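You operate a simulated robot arm through the tools that you are given. There is no shell and no other tool. Be economical: measure what you need, move in short steps, check, and stop when the job is done.

The job below is to be done with a simulated robot arm. You get a single attempt, and the scene is never put back.

## Task
Put the yellow card back and zero the wire gauge.
Fine: card into the grey rack's free slot, knob down to its stop, zero key once, knob back to open.

The check looks at the end state, three seconds after you hand in, the way a careful person would. Anything else that was tipped, shoved, dropped, spilled or broken makes it a failure.

## Robot
A 6-joint arm with a two-finger parallel gripper, fixed in place. Base frame: the origin is at the foot of the arm, x ahead of it, y to its left, z up; the work surface is at about z = 0.906. Units: m, rad, N and s.
With the tool pointing down near the work surface it reaches from about 0.24 to 0.66 m from the base axis. Its first joint turns from -1.152 to 1.152 rad. Payload 2.9 kg.
The TCP is the grasp point between the finger pads, 0.03 m short of the fingertips. In the tool frame z runs along the fingers and y along their closing line. The gripper opens to 0.11 m. The fingers are 0.02 m wide and 0.01 m thick; the gripper's body (0.048 by 0.112 m) begins 0.055 m behind the TCP.
Orientation is that of the tool frame in the base frame, as a unit quaternion [w, x, y, z]. With the fingers straight down and closing along the base's y, the tool's x points along the base's -x, its y along +y and its z along -z.

## Interface
- The arm moves only by the tool play_rows. Its argument "targets" is a list of rows, each an object of numbers (a shift or turn left out is 0, a gripper value left out holds the last): "ax", "ay", "az": the turn, a rotation vector about the base's x, y, z in units of 5 degrees (1.0 is 5 degrees); "dx", "dy", "dz": the shift along the base's x, y, z in units of 50 mm (1.0 is 50 mm); "jaw": the closure, from 0 (fully open) to 1 (shut). In form: [{"ax": .., "ay": .., "az": .., "dx": .., "dy": .., "dz": .., "jaw": ..}, ...]. A call has 1 to 20 rows; each row shifts and turns the commanded pose from where the row before left it. A call with a number of a shift or a turn outside -1 to 1 is refused whole. A row lasts 0.2 s, in which the tool goes at most 0.05 m and 0.15 rad; a call with a longer step from one row to the next is refused whole, and so is a gripper value outside its range. Where a pose cannot be reached the arm comes as near as it can. A force on the tool above 40 N (or 10 N above the force at the start of the call, whichever is more), or a blocked arm, ends the call early, and 0.2 s more pass. Each finger travels about 0.108 m/s and halts on what it meets, pressing with about 41 N; the grip force reading is that of the motor and also rises with nothing between the fingers. The clock runs only during rows and for 0.2 s after the last one: add rows that do not move to give the fingers time. The reply holds the time, the measured pose of the TCP, the force on the tool along the base axes, the opening and the grip force, in the units named above and with some noise.
- Cameras (640 x 400 px; columns grow to the right, rows downward): "scene" is fixed at [0.0728, 0.4232, 1.3955]; the picture's right is [-0.83, -0.56, 0.00], its down [-0.25, 0.37, -0.90] and it looks along [0.50, -0.74, -0.44] (base axes); focal length 283 px, centre (320, 200). "wrist" rides on the gripper at [-0.036, 0, -0.057] in the tool frame; the picture's right is [0.00, -1.00, 0.00], its down [0.97, 0.00, -0.24] and it looks along [0.24, 0.00, 0.97] (tool axes); focal length 218 px, centre (320, 200). There is no depth. A picture from a camera that has moved, and an enlarged one, comes with that camera's place and axes in the base frame and with its lens.
- capture(camera): a new picture of that camera. No time passes.
- close_up(camera, box): a new picture of the part [left, top, right, bottom] of that camera's present view, enlarged. No time passes.
- job_done(): hands the job in; it is judged then, once.

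Work in short steps. Places have to be worked out from the pictures, the camera data and where the tool is seen: move nearer, look again, correct. Check each grasp and each placing, and mend what went wrong. You have 120 turns and 64 pictures in all, those below and enlarged ones among them. Open the gripper and draw the arm clear of the work before you hand the job in, unless the task says otherwise; then end with one line.

The tools are called after "Emit:" as name(argument=value, ...) on one line, values as JSON. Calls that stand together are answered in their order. play_rows: Moves the arm, as the interface text tells. Its arguments: {"type":"object","properties":{"targets":{"type":"array","items":{"type":"object","properties":{"ax":{"type":"number"},"ay":{"type":"number"},"az":{"type":"number"},"dx":{"type":"number"},"dy":{"type":"number"},"dz":{"type":"number"},"jaw":{"type":"number"}}}}},"required":["targets"]} The other tools are called the same way: capture (camera) takes a picture; close_up (camera, box) takes an enlarged picture of a part of a camera's view; job_done () hands the job in.

At the start:

```text
time_s: 0.0
tool_pos: [0.3494, 0.0903, 1.2931]
orientation: [0.0, 0.0, 1.0, 0.001]
ft_force: [0.7, 0.4, -0.4]
grip_width: 0.1099
gripper_force: 0.0
```

scene: 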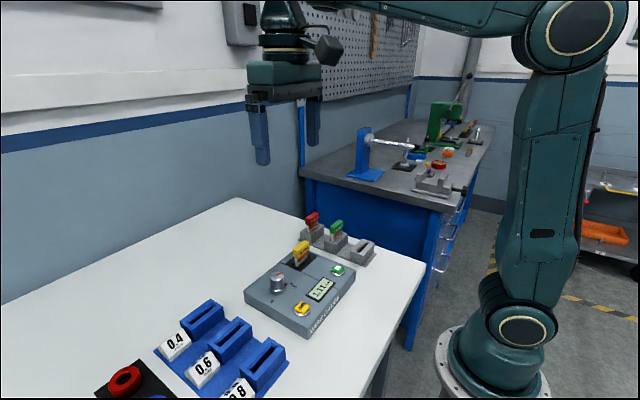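
wrist: 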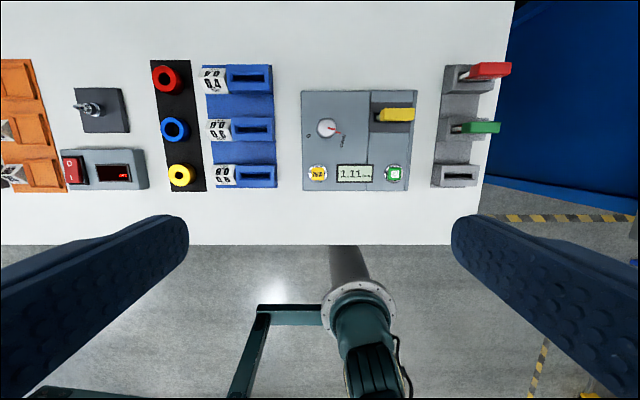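

I'll look closely at the gauge and the rack from both cameras first.

Emit:
close_up(camera="wrist", box=[280, 50, 520, 200])

Emit:
close_up(camera="scene", box=[230, 200, 390, 340])

```text
2.67 times, centred on (400, 125) of wrist
camera zoom: at [0.3858, 0.0923, 1.3508], right [0.0, -1.0, 0.0], down [-0.97, 0.0, 0.24], along [-0.24, 0.0, -0.97], focal length 582 px, centre (107, 400)
```

zoom: 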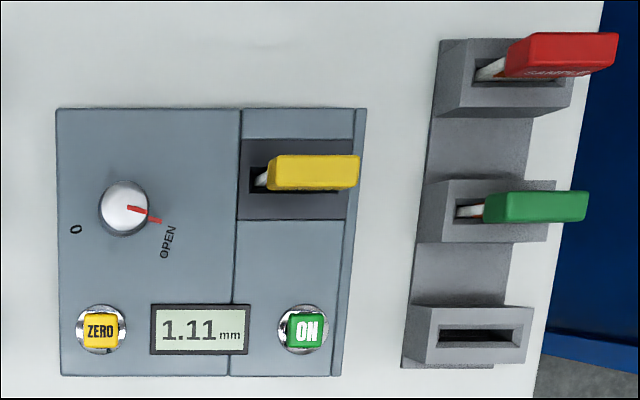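

```text
2.86 times, centred on (310, 270) of scene
camera zoom: at [0.0728, 0.4232, 1.3955], right [-0.83, -0.56, 0.0], down [-0.25, 0.37, -0.9], along [0.5, -0.74, -0.44], focal length 808 px, centre (349, 0)
```

zoom: 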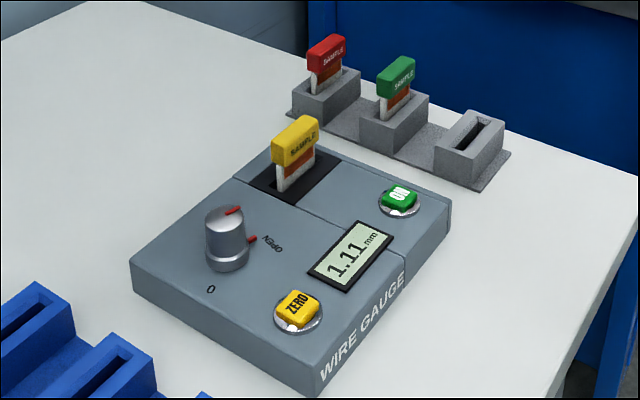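

Both views agree. Yellow card top is near (0.433, -0.028, 0.99), the knob (0.415, 0.081, top 0.98), the zero key (0.336, 0.098, 0.946), and the free slot about (0.331, -0.175). I'll yaw 90° so the fingers close across the thin side of the card, and move above it.

Emit:
play_rows(targets=[{"az": 1, "dx": 0.093, "dy": -0.131, "dz": -0.19}, {"az": 1, "dx": 0.093, "dy": -0.131, "dz": -0.19}, {"az": 1, "dx": 0.093, "dy": -0.131, "dz": -0.19}, {"az": 1, "dx": 0.093, "dy": -0.131, "dz": -0.19}, {"az": 1, "dx": 0.093, "dy": -0.131, "dz": -0.19}, {"az": 1, "dx": 0.093, "dy": -0.131, "dz": -0.19}, {"az": 1, "dx": 0.093, "dy": -0.131, "dz": -0.19}, {"az": 1, "dx": 0.093, "dy": -0.131, "dz": -0.19}, {"az": 1, "dx": 0.093, "dy": -0.131, "dz": -0.19}, {"az": 1, "dx": 0.093, "dy": -0.131, "dz": -0.19}, {"az": 1, "dx": 0.093, "dy": -0.131, "dz": -0.19}, {"az": 1, "dx": 0.093, "dy": -0.131, "dz": -0.19}, {"az": 1, "dx": 0.093, "dy": -0.131, "dz": -0.19}, {"az": 1, "dx": 0.093, "dy": -0.131, "dz": -0.19}, {"az": 1, "dx": 0.093, "dy": -0.131, "dz": -0.19}, {"az": 1, "dx": 0.093, "dy": -0.131, "dz": -0.19}, {"az": 1, "dx": 0.093, "dy": -0.131, "dz": -0.19}, {"az": 1, "dx": 0.093, "dy": -0.131, "dz": -0.19}])

Emit:
capture(camera="wrist")

```text
time_s: 3.8
tool_pos: [0.4349, -0.028, 1.1218]
orientation: [0.0, 0.708, -0.706, 0.0]
ft_force: [-0.1, -1.1, -0.4]
grip_width: 0.1101
gripper_force: 0.1
```

```text
59 pictures are left
camera wrist: at [0.4349, 0.0081, 1.18], right [1.0, 0.0, 0.0], down [0.0, -0.97, 0.24], along [0.0, -0.24, -0.97], focal length 218 px, centre (320, 200)
```

wrist: 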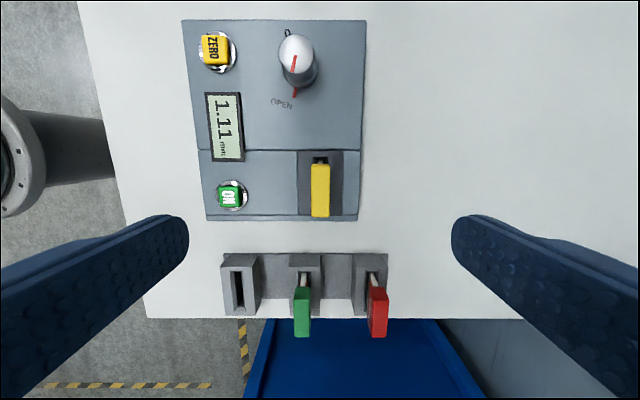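

The card is centred in x. I'll zoom in to fix the y extents of card and slot.

Emit:
close_up(camera="wrist", box=[190, 140, 400, 345])

Emit:
close_up(camera="scene", box=[270, 200, 390, 290])

Emit:
close_up(camera="wrist", box=[185, 15, 375, 130])

```text
1.95 times, centred on (295, 242) of wrist
camera zoom: at [0.4349, 0.0081, 1.18], right [1.0, 0.0, 0.0], down [0.0, -0.97, 0.24], along [0.0, -0.24, -0.97], focal length 426 px, centre (369, 117)
```

zoom: 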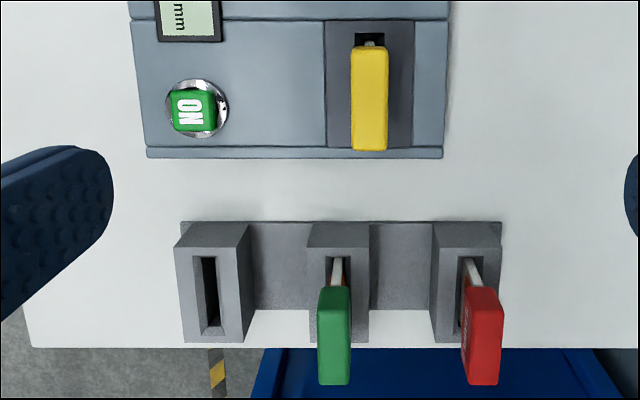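

```text
4.44 times, centred on (330, 245) of scene
camera zoom: at [0.0728, 0.4232, 1.3955], right [-0.83, -0.56, 0.0], down [-0.25, 0.37, -0.9], along [0.5, -0.74, -0.44], focal length 1257 px, centre (276, 0)
```

zoom: 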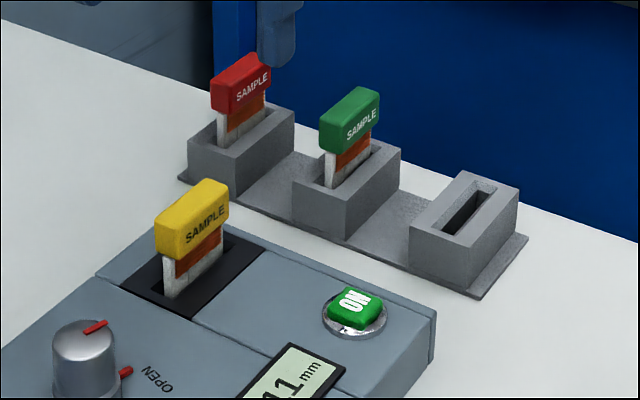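

```text
3.37 times, centred on (280, 72) of wrist
camera zoom: at [0.4349, 0.0081, 1.18], right [1.0, 0.0, 0.0], down [0.0, -0.97, 0.24], along [0.0, -0.24, -0.97], focal length 735 px, centre (455, 630)
```

zoom: 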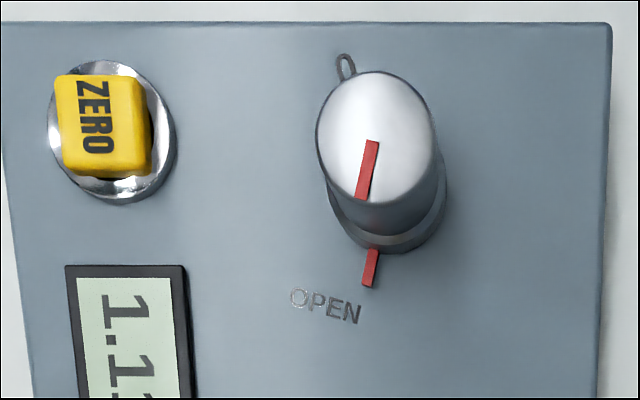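

Card handle is centred at (0.435, -0.030), about 16 mm thick and 46 mm long, spanning roughly z 0.960–0.985. I'll narrow the fingers to about 5 cm and descend to just above it, then check.

Emit:
play_rows(targets=[{"jaw": 0.55, "dy": -0.04}, {"dz": -0.5}, {"dz": -0.5}, {"dz": -0.5}, {"dz": -0.5}, {"dz": 0}])

Emit:
capture(camera="wrist")

Emit:
close_up(camera="scene", box=[230, 180, 390, 280])

```text
time_s: 5.2
tool_pos: [0.4353, -0.0304, 1.0235]
orientation: [0.0, -0.707, 0.707, 0.0]
ft_force: [0.6, 0.1, -0.5]
grip_width: 0.0497
gripper_force: 0.1
```

```text
55 pictures are left
camera wrist: at [0.4354, 0.0074, 1.0812], right [1.0, 0.0, 0.0], down [0.0, -0.97, 0.24], along [0.0, -0.24, -0.97], focal length 218 px, centre (320, 200)
```

wrist: 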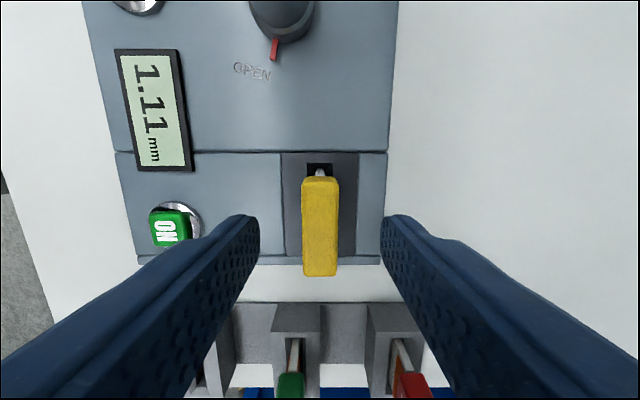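

```text
4.00 times, centred on (310, 230) of scene
camera zoom: at [0.0728, 0.4232, 1.3955], right [-0.83, -0.56, 0.0], down [-0.25, 0.37, -0.9], along [0.5, -0.74, -0.44], focal length 1132 px, centre (360, 80)
```

zoom: 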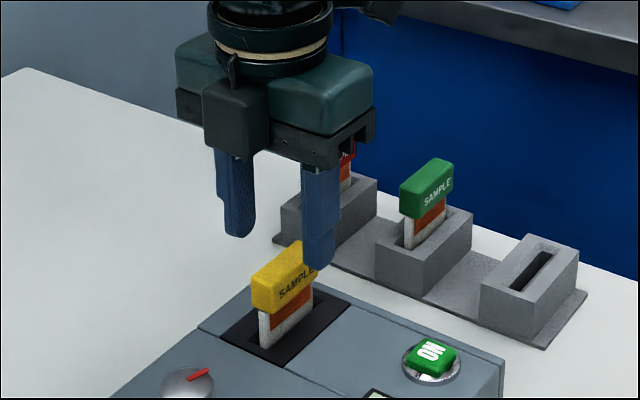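

Fingers straddle the card symmetrically. Descending to z≈0.978 and closing.

Emit:
play_rows(targets=[{"dz": -0.45}, {"dz": -0.45}, {}, {"jaw": 0.7}, {"jaw": 0.85}, {"jaw": 1.0}, {}, {}])

Emit:
close_up(camera="scene", box=[230, 180, 390, 280])

```text
time_s: 7.0
tool_pos: [0.4341, -0.029, 0.9785]
orientation: [0.0, 0.707, -0.707, 0.0]
ft_force: [-0.3, -0.5, -0.5]
grip_width: 0.0171
gripper_force: 41.1
```

```text
4.00 times, centred on (310, 230) of scene
camera zoom: at [0.0729, 0.4232, 1.3955], right [-0.83, -0.56, 0.0], down [-0.25, 0.37, -0.9], along [0.5, -0.74, -0.44], focal length 1132 px, centre (360, 80)
```

zoom: 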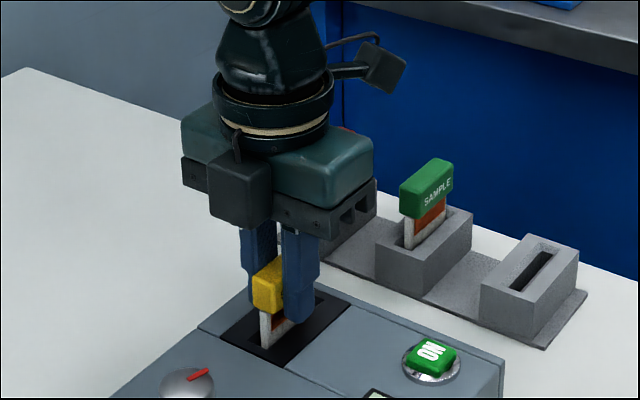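

Card gripped at 17 mm. Lift straight up.

Emit:
play_rows(targets=[{"dz": 0.2}, {"dz": 0.3}, {"dz": 0.4}, {"dz": 0.5}, {"dz": 0.6}, {}])

Emit:
capture(camera="wrist")

Emit:
close_up(camera="scene", box=[230, 140, 390, 280])

```text
time_s: 8.4
tool_pos: [0.4351, -0.0278, 1.0784]
orientation: [0.0, 0.707, -0.707, 0.0]
ft_force: [-0.6, 0.2, -0.1]
grip_width: 0.0171
gripper_force: 41.1
```

```text
52 pictures are left
camera wrist: at [0.4352, 0.0091, 1.1359], right [1.0, 0.0, 0.0], down [0.0, -0.97, 0.24], along [0.0, -0.24, -0.97], focal length 218 px, centre (320, 200)
```

wrist: 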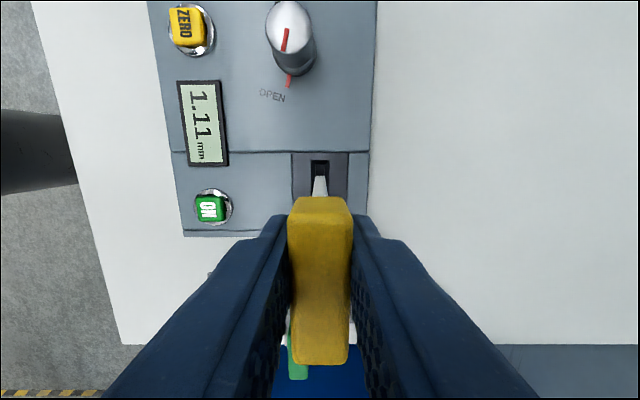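

```text
2.86 times, centred on (310, 210) of scene
camera zoom: at [0.0728, 0.4232, 1.3955], right [-0.83, -0.56, 0.0], down [-0.25, 0.37, -0.9], along [0.5, -0.74, -0.44], focal length 808 px, centre (349, 171)
```

zoom: 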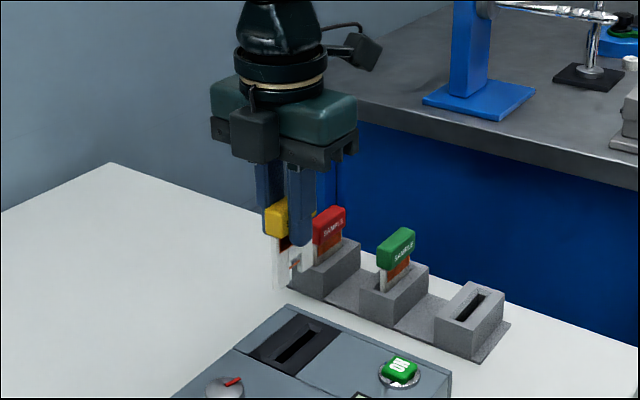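

Card is out cleanly; its bottom tip is about 80 mm below the TCP. Triangulation puts the free slot at (0.3305, -0.172) with its top at z 0.936. I'll go up a bit, then x, then y, and look.

Emit:
play_rows(targets=[{"dz": 0.5}, {"dx": -0.7}, {"dx": -0.7}, {"dx": -0.69}, {"dy": -0.7}, {"dy": -0.7}, {"dy": -0.7}, {"dy": -0.74}, {}, {}])

Emit:
capture(camera="wrist")

Emit:
close_up(camera="scene", box=[280, 140, 420, 280])

```text
time_s: 10.6
tool_pos: [0.3303, -0.1717, 1.1018]
orientation: [0.0, -0.707, 0.707, 0.0]
ft_force: [-0.1, 0.4, -0.6]
grip_width: 0.017
gripper_force: 41.1
```

```text
50 pictures are left
camera wrist: at [0.33, -0.1341, 1.1603], right [1.0, 0.0, 0.0], down [0.0, -0.97, 0.24], along [0.0, -0.24, -0.97], focal length 218 px, centre (320, 200)
```

wrist: 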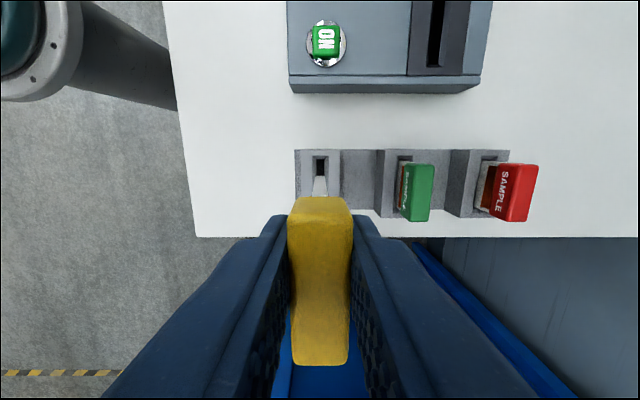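

```text
2.86 times, centred on (350, 210) of scene
camera zoom: at [0.0729, 0.4232, 1.3955], right [-0.83, -0.56, 0.0], down [-0.25, 0.37, -0.9], along [0.5, -0.74, -0.44], focal length 808 px, centre (234, 171)
```

zoom: 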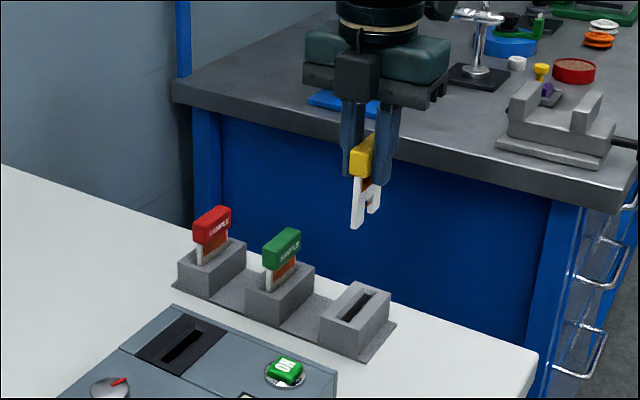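

Emit:
close_up(camera="wrist", box=[280, 140, 440, 240])

Emit:
close_up(camera="scene", box=[320, 180, 400, 280])

```text
4.00 times, centred on (360, 190) of wrist
camera zoom: at [0.33, -0.1341, 1.1603], right [1.0, 0.0, 0.0], down [0.0, -0.97, 0.24], along [0.0, -0.24, -0.97], focal length 873 px, centre (160, 240)
```

zoom: 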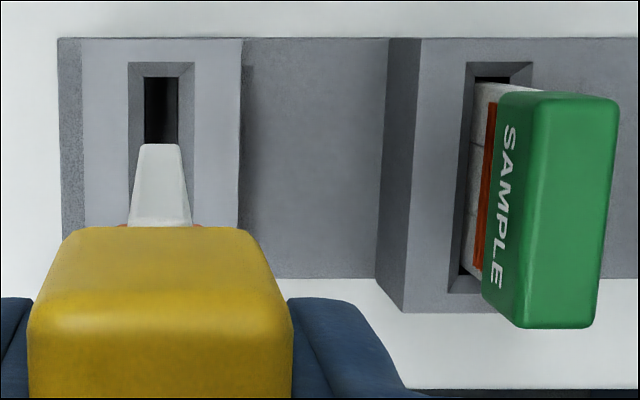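

```text
4.00 times, centred on (360, 230) of scene
camera zoom: at [0.0729, 0.4232, 1.3955], right [-0.83, -0.56, 0.0], down [-0.25, 0.37, -0.9], along [0.5, -0.74, -0.44], focal length 1132 px, centre (160, 80)
```

zoom: 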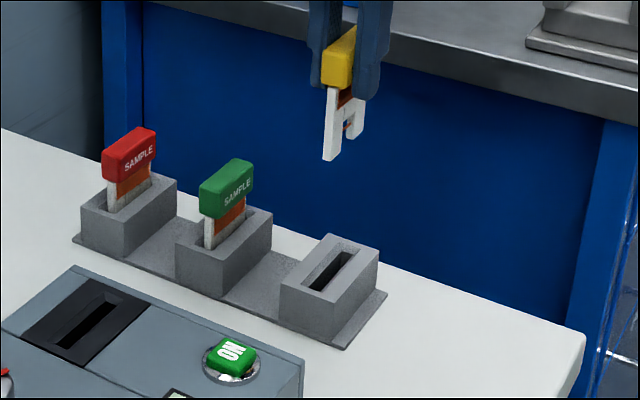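

Slot and blade line up in x (both ~0.330), and the y centre target is about -0.172, which matches. I'll lower until the tip is just above the slot and verify.

Emit:
play_rows(targets=[{"dz": -0.5}, {"dz": -0.5}, {"dz": -0.4}, {}, {}])

Emit:
close_up(camera="wrist", box=[260, 90, 420, 230])

Emit:
close_up(camera="scene", box=[320, 180, 400, 280])

```text
time_s: 11.8
tool_pos: [0.3282, -0.1701, 1.0328]
orientation: [0.0, -0.707, 0.707, 0.0]
ft_force: [0.1, 0.1, 0.0]
grip_width: 0.0172
gripper_force: 40.9
```

```text
2.86 times, centred on (340, 160) of wrist
camera zoom: at [0.3291, -0.1329, 1.0903], right [1.0, 0.0, 0.0], down [0.0, -0.97, 0.24], along [0.0, -0.24, -0.97], focal length 624 px, centre (263, 314)
```

zoom: 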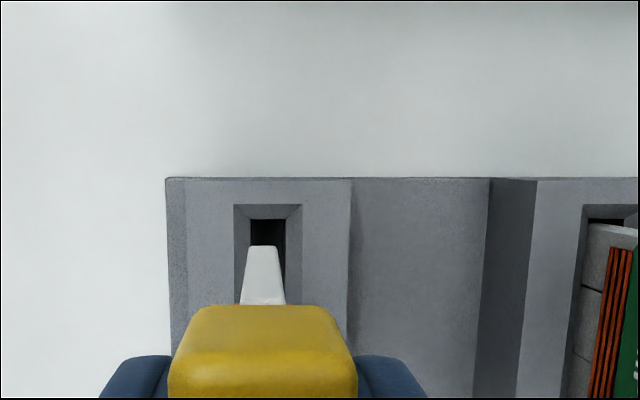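

```text
4.00 times, centred on (360, 230) of scene
camera zoom: at [0.0729, 0.4232, 1.3955], right [-0.83, -0.56, 0.0], down [-0.25, 0.37, -0.9], along [0.5, -0.74, -0.44], focal length 1132 px, centre (160, 80)
```

zoom: 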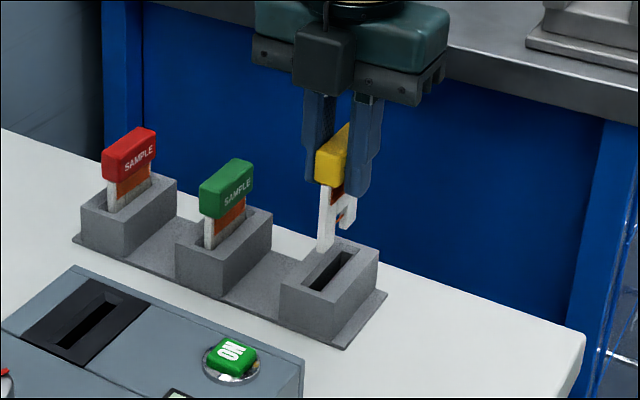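

Tip (z≈0.962) is centred along y; it's about 1 mm low in x relative to the slot. Shift +1 mm and go down gently in steps.

Emit:
play_rows(targets=[{"dx": 0.022}, {"dz": -0.2}, {"dz": -0.2}, {"dz": -0.2}, {}, {}])

Emit:
close_up(camera="wrist", box=[260, 90, 420, 230])

Emit:
close_up(camera="scene", box=[320, 180, 400, 280])

```text
time_s: 13.2
tool_pos: [0.33, -0.1705, 1.0024]
orientation: [0.0, 0.707, -0.707, 0.0]
ft_force: [-0.4, -0.4, -1.1]
grip_width: 0.0169
gripper_force: 41.1
```

```text
2.86 times, centred on (340, 160) of wrist
camera zoom: at [0.3312, -0.1334, 1.0596], right [1.0, 0.0, 0.0], down [0.0, -0.97, 0.24], along [0.0, -0.24, -0.97], focal length 624 px, centre (263, 314)
```

zoom: 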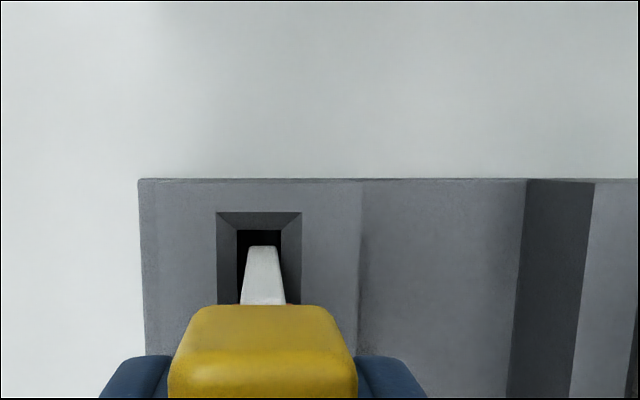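

```text
4.00 times, centred on (360, 230) of scene
camera zoom: at [0.0729, 0.4232, 1.3955], right [-0.83, -0.56, 0.0], down [-0.25, 0.37, -0.9], along [0.5, -0.74, -0.44], focal length 1132 px, centre (160, 80)
```

zoom: 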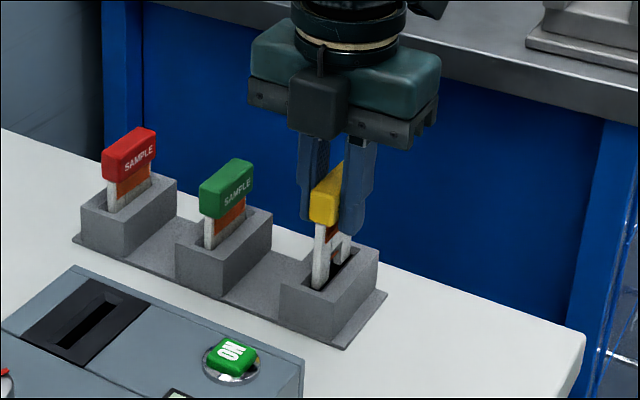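

The tip has entered the slot freely. Trim x by -0.6 mm and continue down in small steps to about z 0.976.

Emit:
play_rows(targets=[{"dx": -0.012}, {"dz": -0.1}, {"dz": -0.1}, {"dz": -0.1}, {"dz": -0.1}, {"dz": -0.1}, {}, {}])

Emit:
close_up(camera="scene", box=[320, 180, 400, 280])

```text
time_s: 15.0
tool_pos: [0.3309, -0.1711, 0.9773]
orientation: [-0.002, 0.708, -0.706, -0.001]
ft_force: [-2.1, 23.0, 8.6]
grip_width: 0.0171
gripper_force: 40.7
```

```text
4.00 times, centred on (360, 230) of scene
camera zoom: at [0.0727, 0.4238, 1.3953], right [-0.83, -0.56, 0.0], down [-0.25, 0.37, -0.9], along [0.5, -0.74, -0.44], focal length 1132 px, centre (160, 80)
```

zoom: 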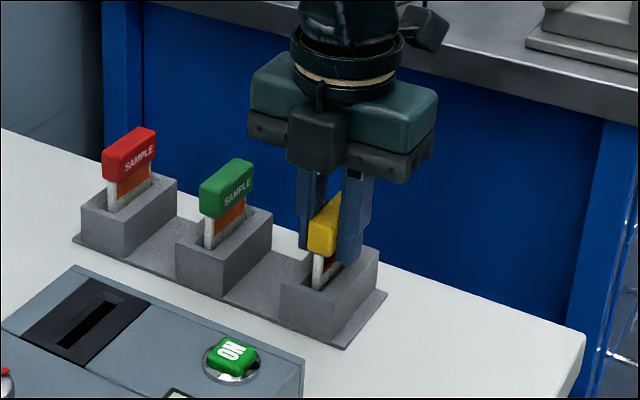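

There's a 23 N sideways force in +y, so the blade is pressing on the slot's -y wall. I'll shift +y slightly to relieve it.

Emit:
play_rows(targets=[{"dy": 0.02}, {"dy": 0.01}, {}])

Emit:
close_up(camera="wrist", box=[260, 90, 420, 230])

```text
time_s: 15.8
tool_pos: [0.3313, -0.1713, 0.9776]
orientation: [0.001, -0.707, 0.707, -0.002]
ft_force: [-2.7, 10.8, 9.2]
grip_width: 0.017
gripper_force: 41.2
```

```text
2.86 times, centred on (340, 160) of wrist
camera zoom: at [0.3313, -0.1334, 1.035], right [1.0, 0.0, 0.0], down [0.0, -0.97, 0.24], along [0.0, -0.24, -0.97], focal length 624 px, centre (263, 314)
```

zoom: 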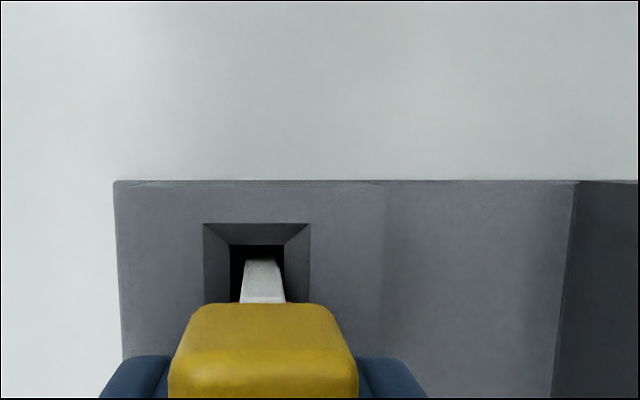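

Emit:
play_rows(targets=[{"dy": 0.026, "dx": -0.012}, {}, {}])

Emit:
play_rows(targets=[{"dz": -0.04}, {}, {}])

```text
time_s: 16.6
tool_pos: [0.3315, -0.1704, 0.9768]
orientation: [0.0, -0.706, 0.708, 0.0]
ft_force: [-0.8, -2.9, 10.2]
grip_width: 0.0169
gripper_force: 40.6
```

```text
time_s: 17.4
tool_pos: [0.3304, -0.1694, 0.976]
orientation: [-0.001, 0.707, -0.707, 0.002]
ft_force: [-1.0, -1.3, 30.7]
grip_width: 0.0172
gripper_force: 41.0
```

Side load is gone and a purely vertical load now builds (10→31 N over 2 mm), so it has likely bottomed out. I'll relax and compare its height with the green card.

Emit:
play_rows(targets=[{"dz": 0.05}, {}])

Emit:
close_up(camera="scene", box=[320, 190, 400, 270])

```text
time_s: 18.0
tool_pos: [0.3286, -0.1673, 0.9778]
orientation: [-0.001, 0.708, -0.706, -0.003]
ft_force: [0.1, -0.5, 0.2]
grip_width: 0.0172
gripper_force: 40.8
```

```text
5.00 times, centred on (360, 230) of scene
camera zoom: at [0.0728, 0.4232, 1.3955], right [-0.83, -0.56, 0.0], down [-0.25, 0.37, -0.9], along [0.5, -0.74, -0.44], focal length 1414 px, centre (120, 50)
```

zoom: 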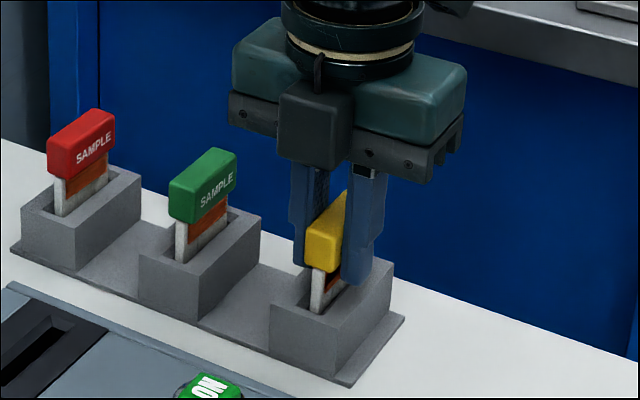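

The yellow sits at the same height over its block as the green. Release with a small opening, then rise.

Emit:
play_rows(targets=[{"jaw": 0.8}, {"jaw": 0.65}, {}, {}, {"dz": 0.3}, {"dz": 0.6}, {"dz": 0.8}, {"dz": 0.8}, {}])

Emit:
close_up(camera="scene", box=[320, 190, 400, 270])

Emit:
capture(camera="wrist")

```text
time_s: 20.0
tool_pos: [0.3293, -0.1696, 1.1037]
orientation: [-0.001, -0.707, 0.707, 0.0]
ft_force: [-0.8, -0.1, -0.3]
grip_width: 0.0383
gripper_force: 0.0
```

```text
5.00 times, centred on (360, 230) of scene
camera zoom: at [0.0728, 0.4232, 1.3955], right [-0.83, -0.56, 0.0], down [-0.25, 0.37, -0.9], along [0.5, -0.74, -0.44], focal length 1414 px, centre (120, 50)
```

zoom: 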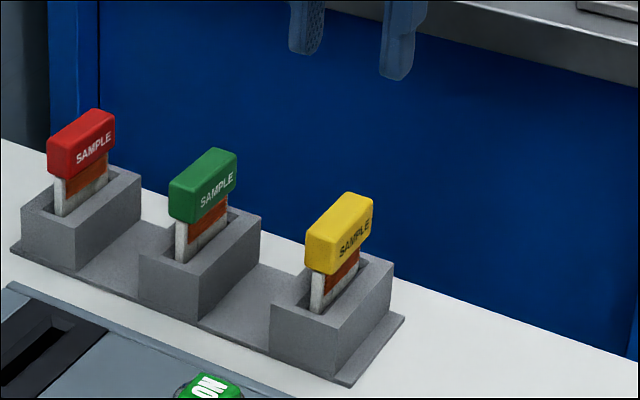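

```text
38 pictures are left
camera wrist: at [0.3296, -0.1323, 1.1617], right [1.0, 0.0, 0.0], down [0.0, -0.97, 0.24], along [0.0, -0.24, -0.97], focal length 218 px, centre (320, 200)
```

wrist: 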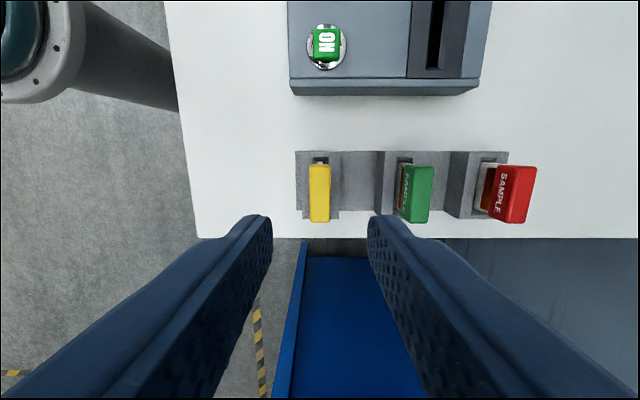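

The card is placed properly, level with its neighbours. Next is the knob (centre ≈(0.416, 0.081), Ø≈28 mm, top z 0.98). I'll unwind the yaw to about -90° to leave travel for the turn and move over the knob.

Emit:
play_rows(targets=[{"az": -1, "dx": 0.096, "dy": 0.278, "jaw": 0.5}, {"az": -1, "dx": 0.096, "dy": 0.278}, {"az": -1, "dx": 0.096, "dy": 0.278}, {"az": -1, "dx": 0.096, "dy": 0.278}, {"az": -1, "dx": 0.096, "dy": 0.278}, {"az": -1, "dx": 0.096, "dy": 0.278}, {"az": -1, "dx": 0.096, "dy": 0.278}, {"az": -1, "dx": 0.096, "dy": 0.278}, {"az": -1, "dx": 0.096, "dy": 0.278}, {"az": -1, "dx": 0.096, "dy": 0.278}, {"az": -1, "dx": 0.096, "dy": 0.278}, {"az": -1, "dx": 0.096, "dy": 0.278}, {"az": -1, "dx": 0.096, "dy": 0.278}, {"az": -1, "dx": 0.096, "dy": 0.278}, {"az": -1, "dx": 0.096, "dy": 0.278}, {"az": -1, "dx": 0.096, "dy": 0.278}, {"az": -1, "dx": 0.096, "dy": 0.278}, {"az": -1, "dx": 0.096, "dy": 0.278}, {}])

Emit:
play_rows(targets=[{"az": -1}, {"az": -1}, {"az": -1}, {"az": -1}, {"az": -1}, {"az": -1}, {"az": -1}, {"az": -1}, {"az": -1}, {"az": -1}, {"az": -1}, {"az": -1}, {"az": -1}, {"az": -1}, {"az": -1}, {"az": -1}, {"az": -1}, {"az": -1}, {}, {}])

Emit:
capture(camera="wrist")

```text
time_s: 24.0
tool_pos: [0.4167, 0.0808, 1.1025]
orientation: [0.001, 0.0, 1.0, 0.0]
ft_force: [0.8, -0.4, 0.8]
grip_width: 0.0551
gripper_force: 0.1
```

```text
time_s: 28.2
tool_pos: [0.4159, 0.0822, 1.1017]
orientation: [0.001, 0.707, 0.707, 0.0]
ft_force: [-1.2, -0.4, -0.5]
grip_width: 0.055
gripper_force: 0.0
```

```text
37 pictures are left
camera wrist: at [0.4161, 0.047, 1.1598], right [-1.0, 0.0, 0.0], down [0.0, 0.97, 0.24], along [0.0, 0.24, -0.97], focal length 218 px, centre (320, 200)
```

wrist: 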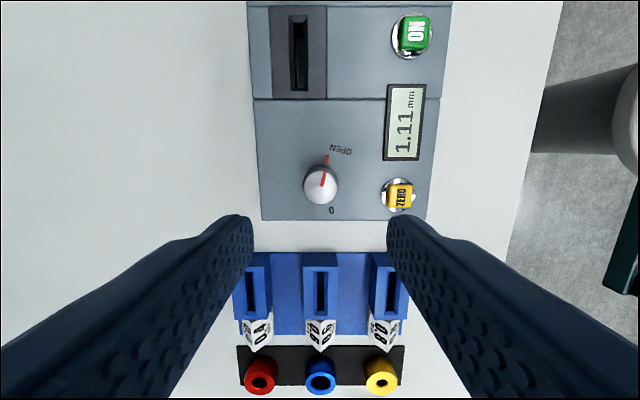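

Emit:
close_up(camera="wrist", box=[270, 130, 430, 230])

```text
4.00 times, centred on (350, 180) of wrist
camera zoom: at [0.4161, 0.047, 1.1598], right [-1.0, 0.0, 0.0], down [0.0, 0.97, 0.24], along [0.0, 0.24, -0.97], focal length 873 px, centre (200, 280)
```

zoom: 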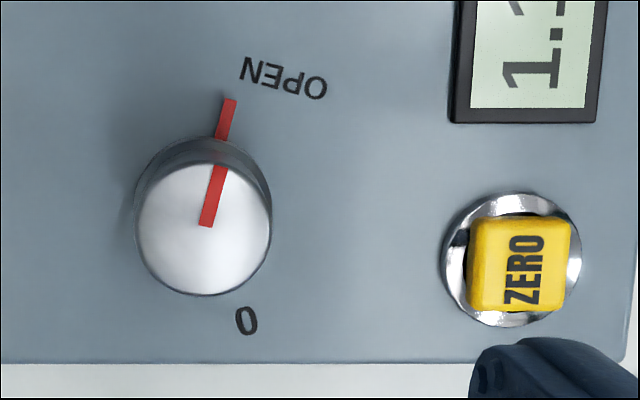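

Knob centre is (0.4155, 0.0807). Descend around its upper half (fingertips at z≈0.955, above the base pointer) and close.

Emit:
play_rows(targets=[{"dy": -0.036, "dx": -0.01, "dz": -0.6}, {"dz": -0.6}, {"dz": -0.6}, {"dz": -0.54}, {}])

Emit:
close_up(camera="scene", box=[200, 220, 360, 340])

Emit:
capture(camera="wrist")

```text
time_s: 29.4
tool_pos: [0.4141, 0.0784, 0.9872]
orientation: [0.0, 0.707, 0.707, 0.0]
ft_force: [-0.7, -0.1, 0.5]
grip_width: 0.055
gripper_force: 0.0
```

```text
3.33 times, centred on (280, 280) of scene
camera zoom: at [0.0729, 0.4232, 1.3955], right [-0.83, -0.56, 0.0], down [-0.25, 0.37, -0.9], along [0.5, -0.74, -0.44], focal length 943 px, centre (453, -67)
```

zoom: 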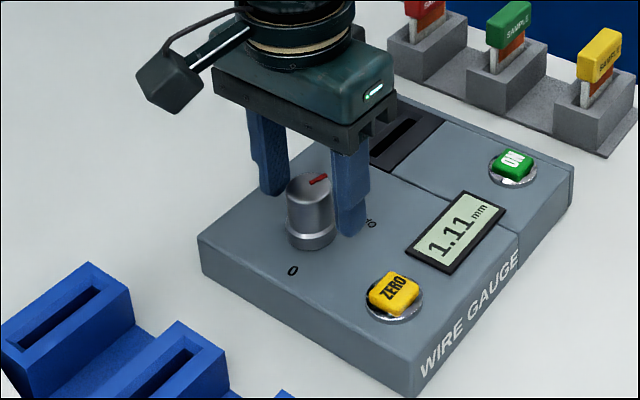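

```text
34 pictures are left
camera wrist: at [0.4137, 0.0446, 1.0446], right [-1.0, 0.0, 0.0], down [0.0, 0.97, 0.24], along [0.0, 0.24, -0.97], focal length 218 px, centre (320, 200)
```

wrist: 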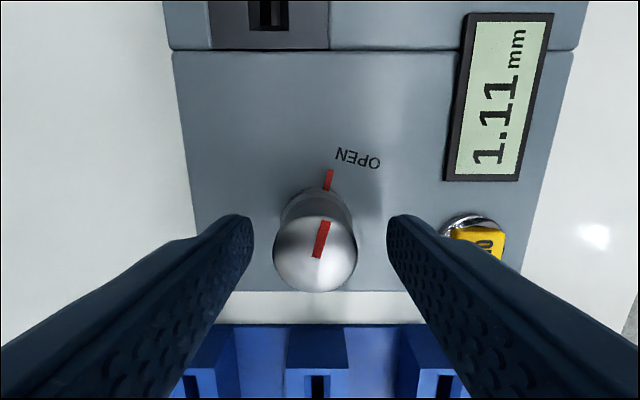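

Aligned within about a millimetre. Trim by 1 mm, close on the knob, then check.

Emit:
play_rows(targets=[{"dx": 0.024, "dy": 0.01}, {"jaw": 0.65}, {"jaw": 0.8}, {"jaw": 1.0}, {}, {}])

Emit:
play_rows(targets=[{"az": 1}, {"az": 1}, {"az": 1}, {"az": 1}, {}])

Emit:
capture(camera="wrist")

```text
time_s: 30.8
tool_pos: [0.4141, 0.0795, 0.9866]
orientation: [0.0, 0.707, 0.707, -0.001]
ft_force: [4.4, 0.9, -2.9]
grip_width: 0.032
gripper_force: 45.2
```

```text
time_s: 32.0
tool_pos: [0.4162, 0.0794, 0.9857]
orientation: [-0.002, 0.572, 0.82, -0.002]
ft_force: [-12.5, 1.4, 7.5]
grip_width: 0.0321
gripper_force: 44.8
```

```text
33 pictures are left
camera wrist: at [0.4281, 0.0474, 1.0435], right [-0.94, -0.34, 0.0], down [-0.33, 0.91, 0.24], along [-0.09, 0.22, -0.97], focal length 218 px, centre (320, 200)
```

wrist: 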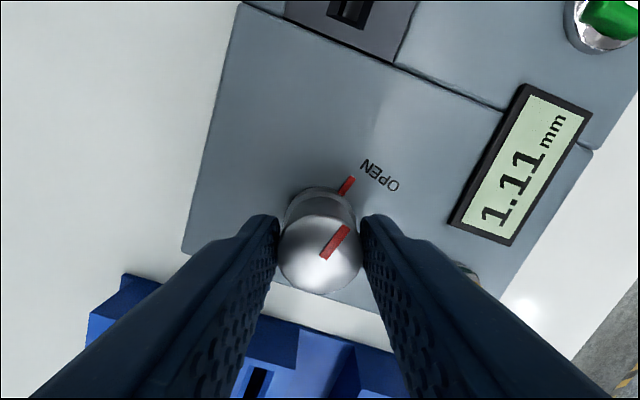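

The knob didn't follow; it sat against its open stop and the fingers slipped. So it must turn the other way (via the -x side). I'll test that direction.

Emit:
play_rows(targets=[{"az": -1}, {"az": -1}, {"az": -1}, {"az": -1}, {}])

Emit:
capture(camera="wrist")

```text
time_s: 33.2
tool_pos: [0.4156, 0.0793, 0.9855]
orientation: [-0.001, 0.707, 0.707, -0.001]
ft_force: [-25.2, 7.8, 22.4]
grip_width: 0.0325
gripper_force: 44.7
```

```text
32 pictures are left
camera wrist: at [0.4158, 0.0451, 1.0431], right [-1.0, 0.0, 0.0], down [0.0, 0.97, 0.24], along [0.0, 0.24, -0.97], focal length 218 px, centre (320, 200)
```

wrist: 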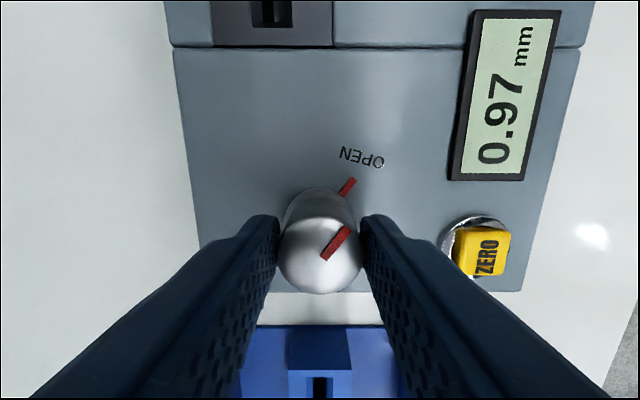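

Turning this way works: 20° took the display from 1.11 to 0.97 (so ~159° in total). I'll release, rewind the wrist to about +60°, and regrip for one long turn.

Emit:
play_rows(targets=[{"jaw": 0.7}, {"jaw": 0.5}, {}, {"dz": 0.6}, {"dz": 0.4, "az": 1}, {"az": 1}, {"az": 1}, {"az": 1}, {"az": 1}, {"az": 1}, {"az": 1}, {"az": 1}, {"az": 1}, {"az": 1}, {"az": 1}, {"az": 1}, {"az": 1}, {"az": 1}, {"az": 1}, {"az": 1}])

Emit:
play_rows(targets=[{"az": 1}, {"az": 1}, {"az": 1}, {"az": 1}, {"az": 1}, {"az": 1}, {"az": 1}, {"az": 1}, {"az": 1}, {"az": 1}, {"az": 1}, {"az": 1}, {"az": 1}, {"az": 1}, {}, {}])

Emit:
capture(camera="wrist")

```text
time_s: 37.4
tool_pos: [0.4163, 0.0797, 1.0351]
orientation: [0.0, 0.087, 0.996, 0.0]
ft_force: [0.2, -0.8, 0.1]
grip_width: 0.055
gripper_force: 0.1
```

```text
time_s: 40.8
tool_pos: [0.4177, 0.0805, 1.0361]
orientation: [0.001, -0.5, 0.866, 0.0]
ft_force: [0.5, 0.5, -0.1]
grip_width: 0.0549
gripper_force: 0.1
```

```text
31 pictures are left
camera wrist: at [0.4354, 0.1123, 1.0941], right [0.87, -0.5, 0.0], down [-0.48, -0.84, 0.24], along [-0.12, -0.21, -0.97], focal length 218 px, centre (320, 200)
```

wrist: 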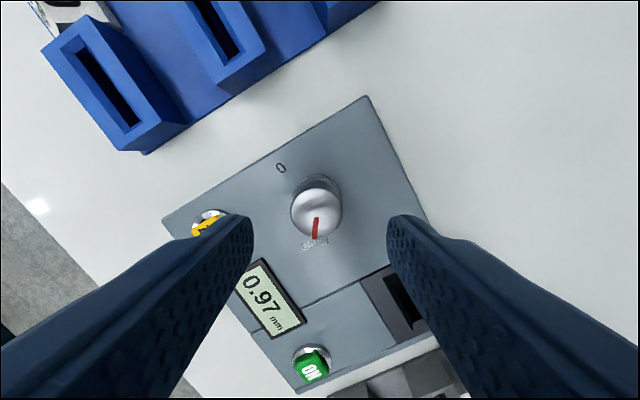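

Still 0.97. The knob is about 2.5 mm off along the closing line; correct that, descend and grip.

Emit:
play_rows(targets=[{"dx": -0.042, "dy": 0.024}, {"dz": -0.5}, {"dz": -0.5}, {}, {"jaw": 0.65}, {"jaw": 0.8}, {"jaw": 1.0}, {}, {}])

Emit:
play_rows(targets=[{"az": -1}, {"az": -1}, {"az": -1}, {"az": -1}, {"az": -1}, {"az": -1}, {"az": -1}, {"az": -1}, {}])

Emit:
capture(camera="wrist")

```text
time_s: 42.8
tool_pos: [0.4151, 0.0805, 0.9856]
orientation: [0.0, -0.5, 0.866, 0.001]
ft_force: [-2.7, 0.9, -3.2]
grip_width: 0.0326
gripper_force: 44.6
```

```text
time_s: 44.8
tool_pos: [0.415, 0.0793, 0.9846]
orientation: [0.001, -0.171, 0.985, -0.001]
ft_force: [10.3, -20.9, 3.8]
grip_width: 0.0323
gripper_force: 45.6
```

```text
30 pictures are left
camera wrist: at [0.4495, 0.0938, 1.0428], right [0.34, -0.94, 0.0], down [-0.91, -0.33, 0.24], along [-0.22, -0.08, -0.97], focal length 218 px, centre (320, 200)
```

wrist: 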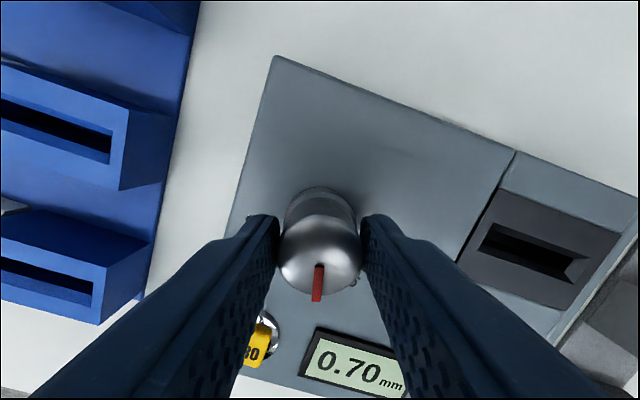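

Display 0.70 and following nicely. The side load (-21 N in y) says the tool axis is off by a couple of mm; I'll ease that and continue.

Emit:
play_rows(targets=[{"dy": -0.03, "dx": 0.015}, {}])

Emit:
play_rows(targets=[{"az": -1}, {"az": -1}, {"az": -1}, {"az": -1}, {"az": -1}, {"az": -1}, {}])

```text
time_s: 45.4
tool_pos: [0.416, 0.0801, 0.9852]
orientation: [0.001, -0.173, 0.985, 0.001]
ft_force: [0.9, -14.5, 5.1]
grip_width: 0.0322
gripper_force: 45.4
```

```text
time_s: 47.0
tool_pos: [0.4147, 0.0801, 0.9858]
orientation: [0.0, 0.087, 0.996, 0.0]
ft_force: [7.2, 6.9, -16.2]
grip_width: 0.0323
gripper_force: 45.3
```

Emit:
play_rows(targets=[{"dx": 0.01}, {"az": -1}, {"az": -1}, {"az": -1}, {"az": -1}, {"az": -1}, {"az": -1}, {}])

Emit:
capture(camera="wrist")

```text
time_s: 48.8
tool_pos: [0.4158, 0.0797, 0.9851]
orientation: [-0.001, 0.343, 0.939, -0.001]
ft_force: [-6.4, 5.1, -9.4]
grip_width: 0.032
gripper_force: 44.7
```

```text
29 pictures are left
camera wrist: at [0.4434, 0.058, 1.0429], right [-0.64, -0.77, 0.0], down [-0.74, 0.63, 0.24], along [-0.19, 0.15, -0.97], focal length 218 px, centre (320, 200)
```

wrist: 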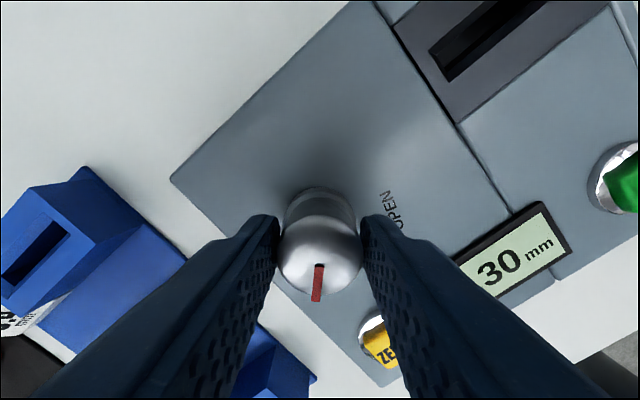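

Reads 0.30; about 44° left. Continue to the stop.

Emit:
play_rows(targets=[{"az": -1}, {"az": -1}, {"az": -1}, {"az": -1}, {"az": -1}, {"az": -1}, {"az": -1}, {}])

Emit:
play_rows(targets=[{"az": -1}, {"az": -1}, {"az": -1}, {}])

Emit:
capture(camera="wrist")

```text
time_s: 50.6
tool_pos: [0.4147, 0.0783, 0.9852]
orientation: [0.0, 0.611, 0.792, -0.002]
ft_force: [-12.4, -14.2, -7.5]
grip_width: 0.0325
gripper_force: 44.6
```

```text
time_s: 51.6
tool_pos: [0.4157, 0.0778, 0.9868]
orientation: [-0.001, 0.707, 0.708, -0.001]
ft_force: [-16.5, -2.6, 0.2]
grip_width: 0.0322
gripper_force: 45.0
```

```text
28 pictures are left
camera wrist: at [0.4155, 0.0448, 1.044], right [-1.0, 0.0, 0.0], down [0.0, 0.97, 0.24], along [0.0, 0.24, -0.97], focal length 218 px, centre (320, 200)
```

wrist: 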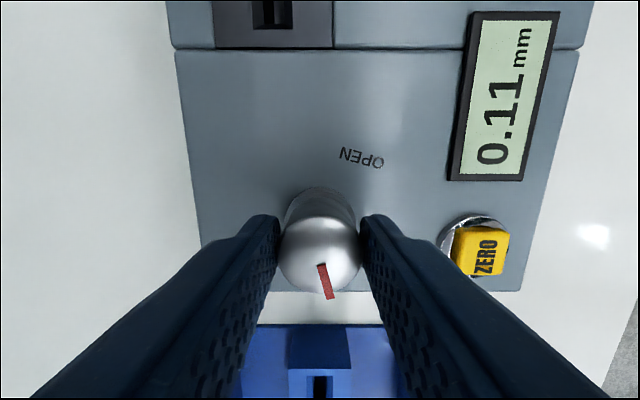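

The pointer slipped ~15–20° in the fingers and the display halted at 0.11: the knob is at its stop, pointing at "0", and 0.11 is the offset to zero. Release, rise, and view.

Emit:
play_rows(targets=[{"jaw": 0.7}, {"jaw": 0.5}, {}, {"dz": 0.6}, {"dz": 0.8}, {"dz": 0.8}, {}])

Emit:
close_up(camera="wrist", box=[250, 60, 450, 230])

```text
time_s: 53.2
tool_pos: [0.4158, 0.0811, 1.0942]
orientation: [0.001, 0.708, 0.707, 0.0]
ft_force: [0.0, 0.1, -0.2]
grip_width: 0.0549
gripper_force: 0.0
```

```text
2.35 times, centred on (350, 145) of wrist
camera zoom: at [0.4165, 0.0461, 1.1529], right [-1.0, 0.0, 0.0], down [0.0, 0.97, 0.24], along [0.0, 0.24, -0.97], focal length 514 px, centre (249, 329)
```

zoom: 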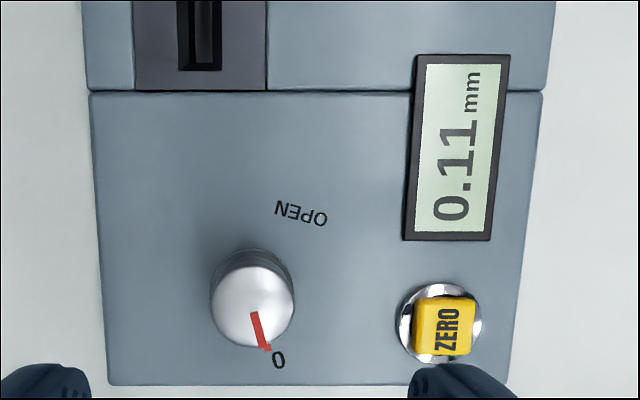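

The knob stays at 0 with 0.11 shown. I'll close the fingers and go over the ZERO key at (0.3355, 0.096), tips ~14 mm above it.

Emit:
play_rows(targets=[{"dx": -0.8, "dy": 0.145, "jaw": 0.75}, {"dx": -0.806, "dy": 0.145, "jaw": 1.0}, {"dz": -0.7}, {"dz": -0.7}, {"dz": -0.66}, {}, {}])

Emit:
capture(camera="wrist")

Emit:
close_up(camera="scene", box=[220, 220, 380, 340])

```text
time_s: 54.8
tool_pos: [0.3377, 0.0942, 0.9925]
orientation: [0.0, 0.707, 0.707, 0.0]
ft_force: [-0.3, 0.2, 0.2]
grip_width: 0.0001
gripper_force: 37.8
```

```text
26 pictures are left
camera wrist: at [0.338, 0.0588, 1.0503], right [-1.0, 0.0, 0.0], down [0.0, 0.97, 0.24], along [0.0, 0.24, -0.97], focal length 218 px, centre (320, 200)
```

wrist: 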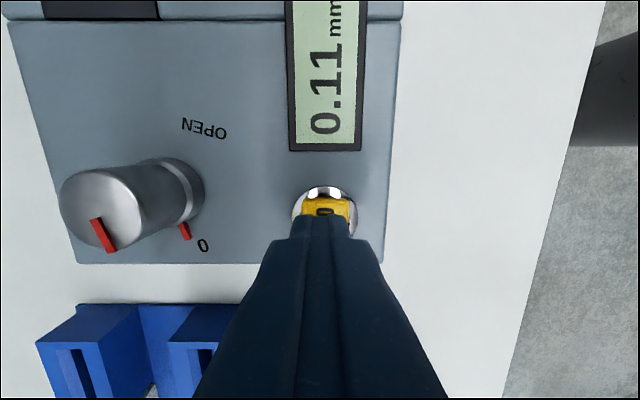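

```text
3.33 times, centred on (300, 280) of scene
camera zoom: at [0.0728, 0.4232, 1.3955], right [-0.83, -0.56, 0.0], down [-0.25, 0.37, -0.9], along [0.5, -0.74, -0.44], focal length 943 px, centre (387, -67)
```

zoom: 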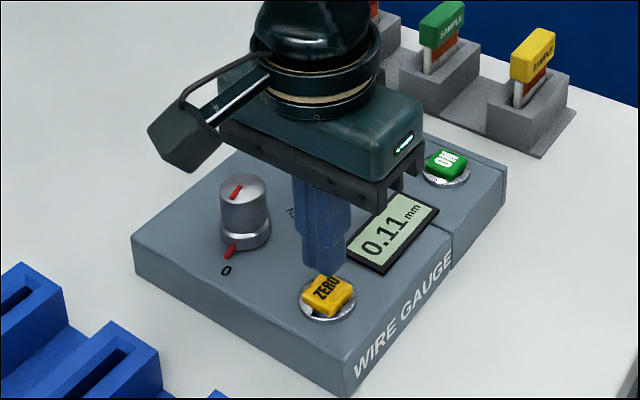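

The key is about 2.5 mm to -x of the tool; y is good. Correct and descend gradually, watching force.

Emit:
play_rows(targets=[{"dx": -0.05}, {"dz": -0.15}, {"dz": -0.1}, {"dz": -0.05}, {}])

Emit:
capture(camera="wrist")

```text
time_s: 56.0
tool_pos: [0.334, 0.0939, 0.9772]
orientation: [-0.001, 0.707, 0.708, 0.0]
ft_force: [-0.2, -0.3, 0.3]
grip_width: 0.0
gripper_force: 37.7
```

```text
24 pictures are left
camera wrist: at [0.3341, 0.0599, 1.035], right [-1.0, 0.0, 0.0], down [0.0, 0.97, 0.24], along [0.0, 0.24, -0.97], focal length 218 px, centre (320, 200)
```

wrist: 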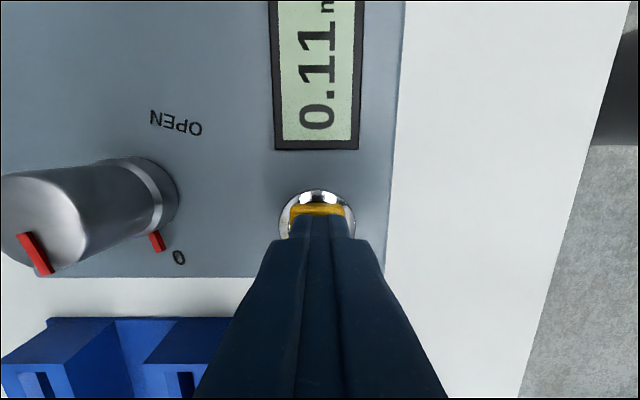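

Centred on the key, not yet touching. Go down in 1 mm steps.

Emit:
play_rows(targets=[{"dz": -0.02}, {"dz": -0.02}, {"dz": -0.02}, {}])

Emit:
close_up(camera="scene", box=[260, 240, 380, 330])

```text
time_s: 57.0
tool_pos: [0.3337, 0.094, 0.9748]
orientation: [0.0, 0.707, 0.707, 0.001]
ft_force: [-0.4, 0.6, 2.4]
grip_width: 0.0
gripper_force: 37.9
```

```text
4.44 times, centred on (320, 285) of scene
camera zoom: at [0.0728, 0.4232, 1.3955], right [-0.83, -0.56, 0.0], down [-0.25, 0.37, -0.9], along [0.5, -0.74, -0.44], focal length 1257 px, centre (320, -178)
```

zoom: 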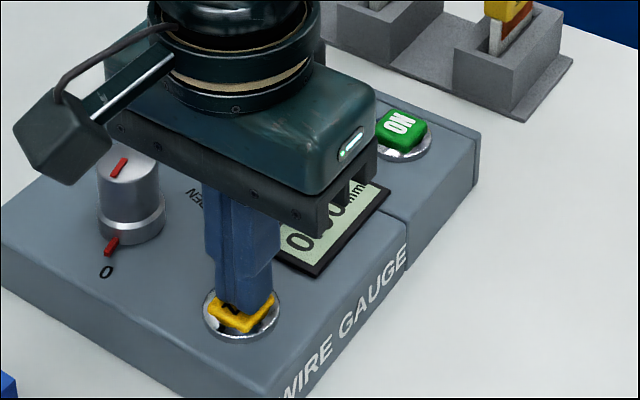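

Force is 2.4 N and the display appears to have changed; check it.

Emit:
capture(camera="wrist")

```text
22 pictures are left
camera wrist: at [0.334, 0.0593, 1.032], right [-1.0, 0.0, 0.0], down [0.0, 0.97, 0.24], along [0.0, 0.24, -0.97], focal length 218 px, centre (320, 200)
```

wrist: 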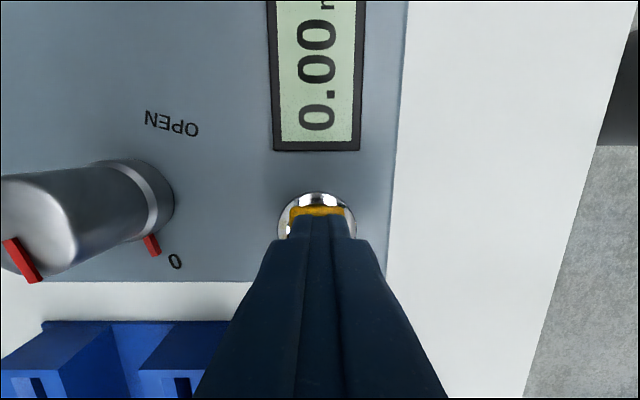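

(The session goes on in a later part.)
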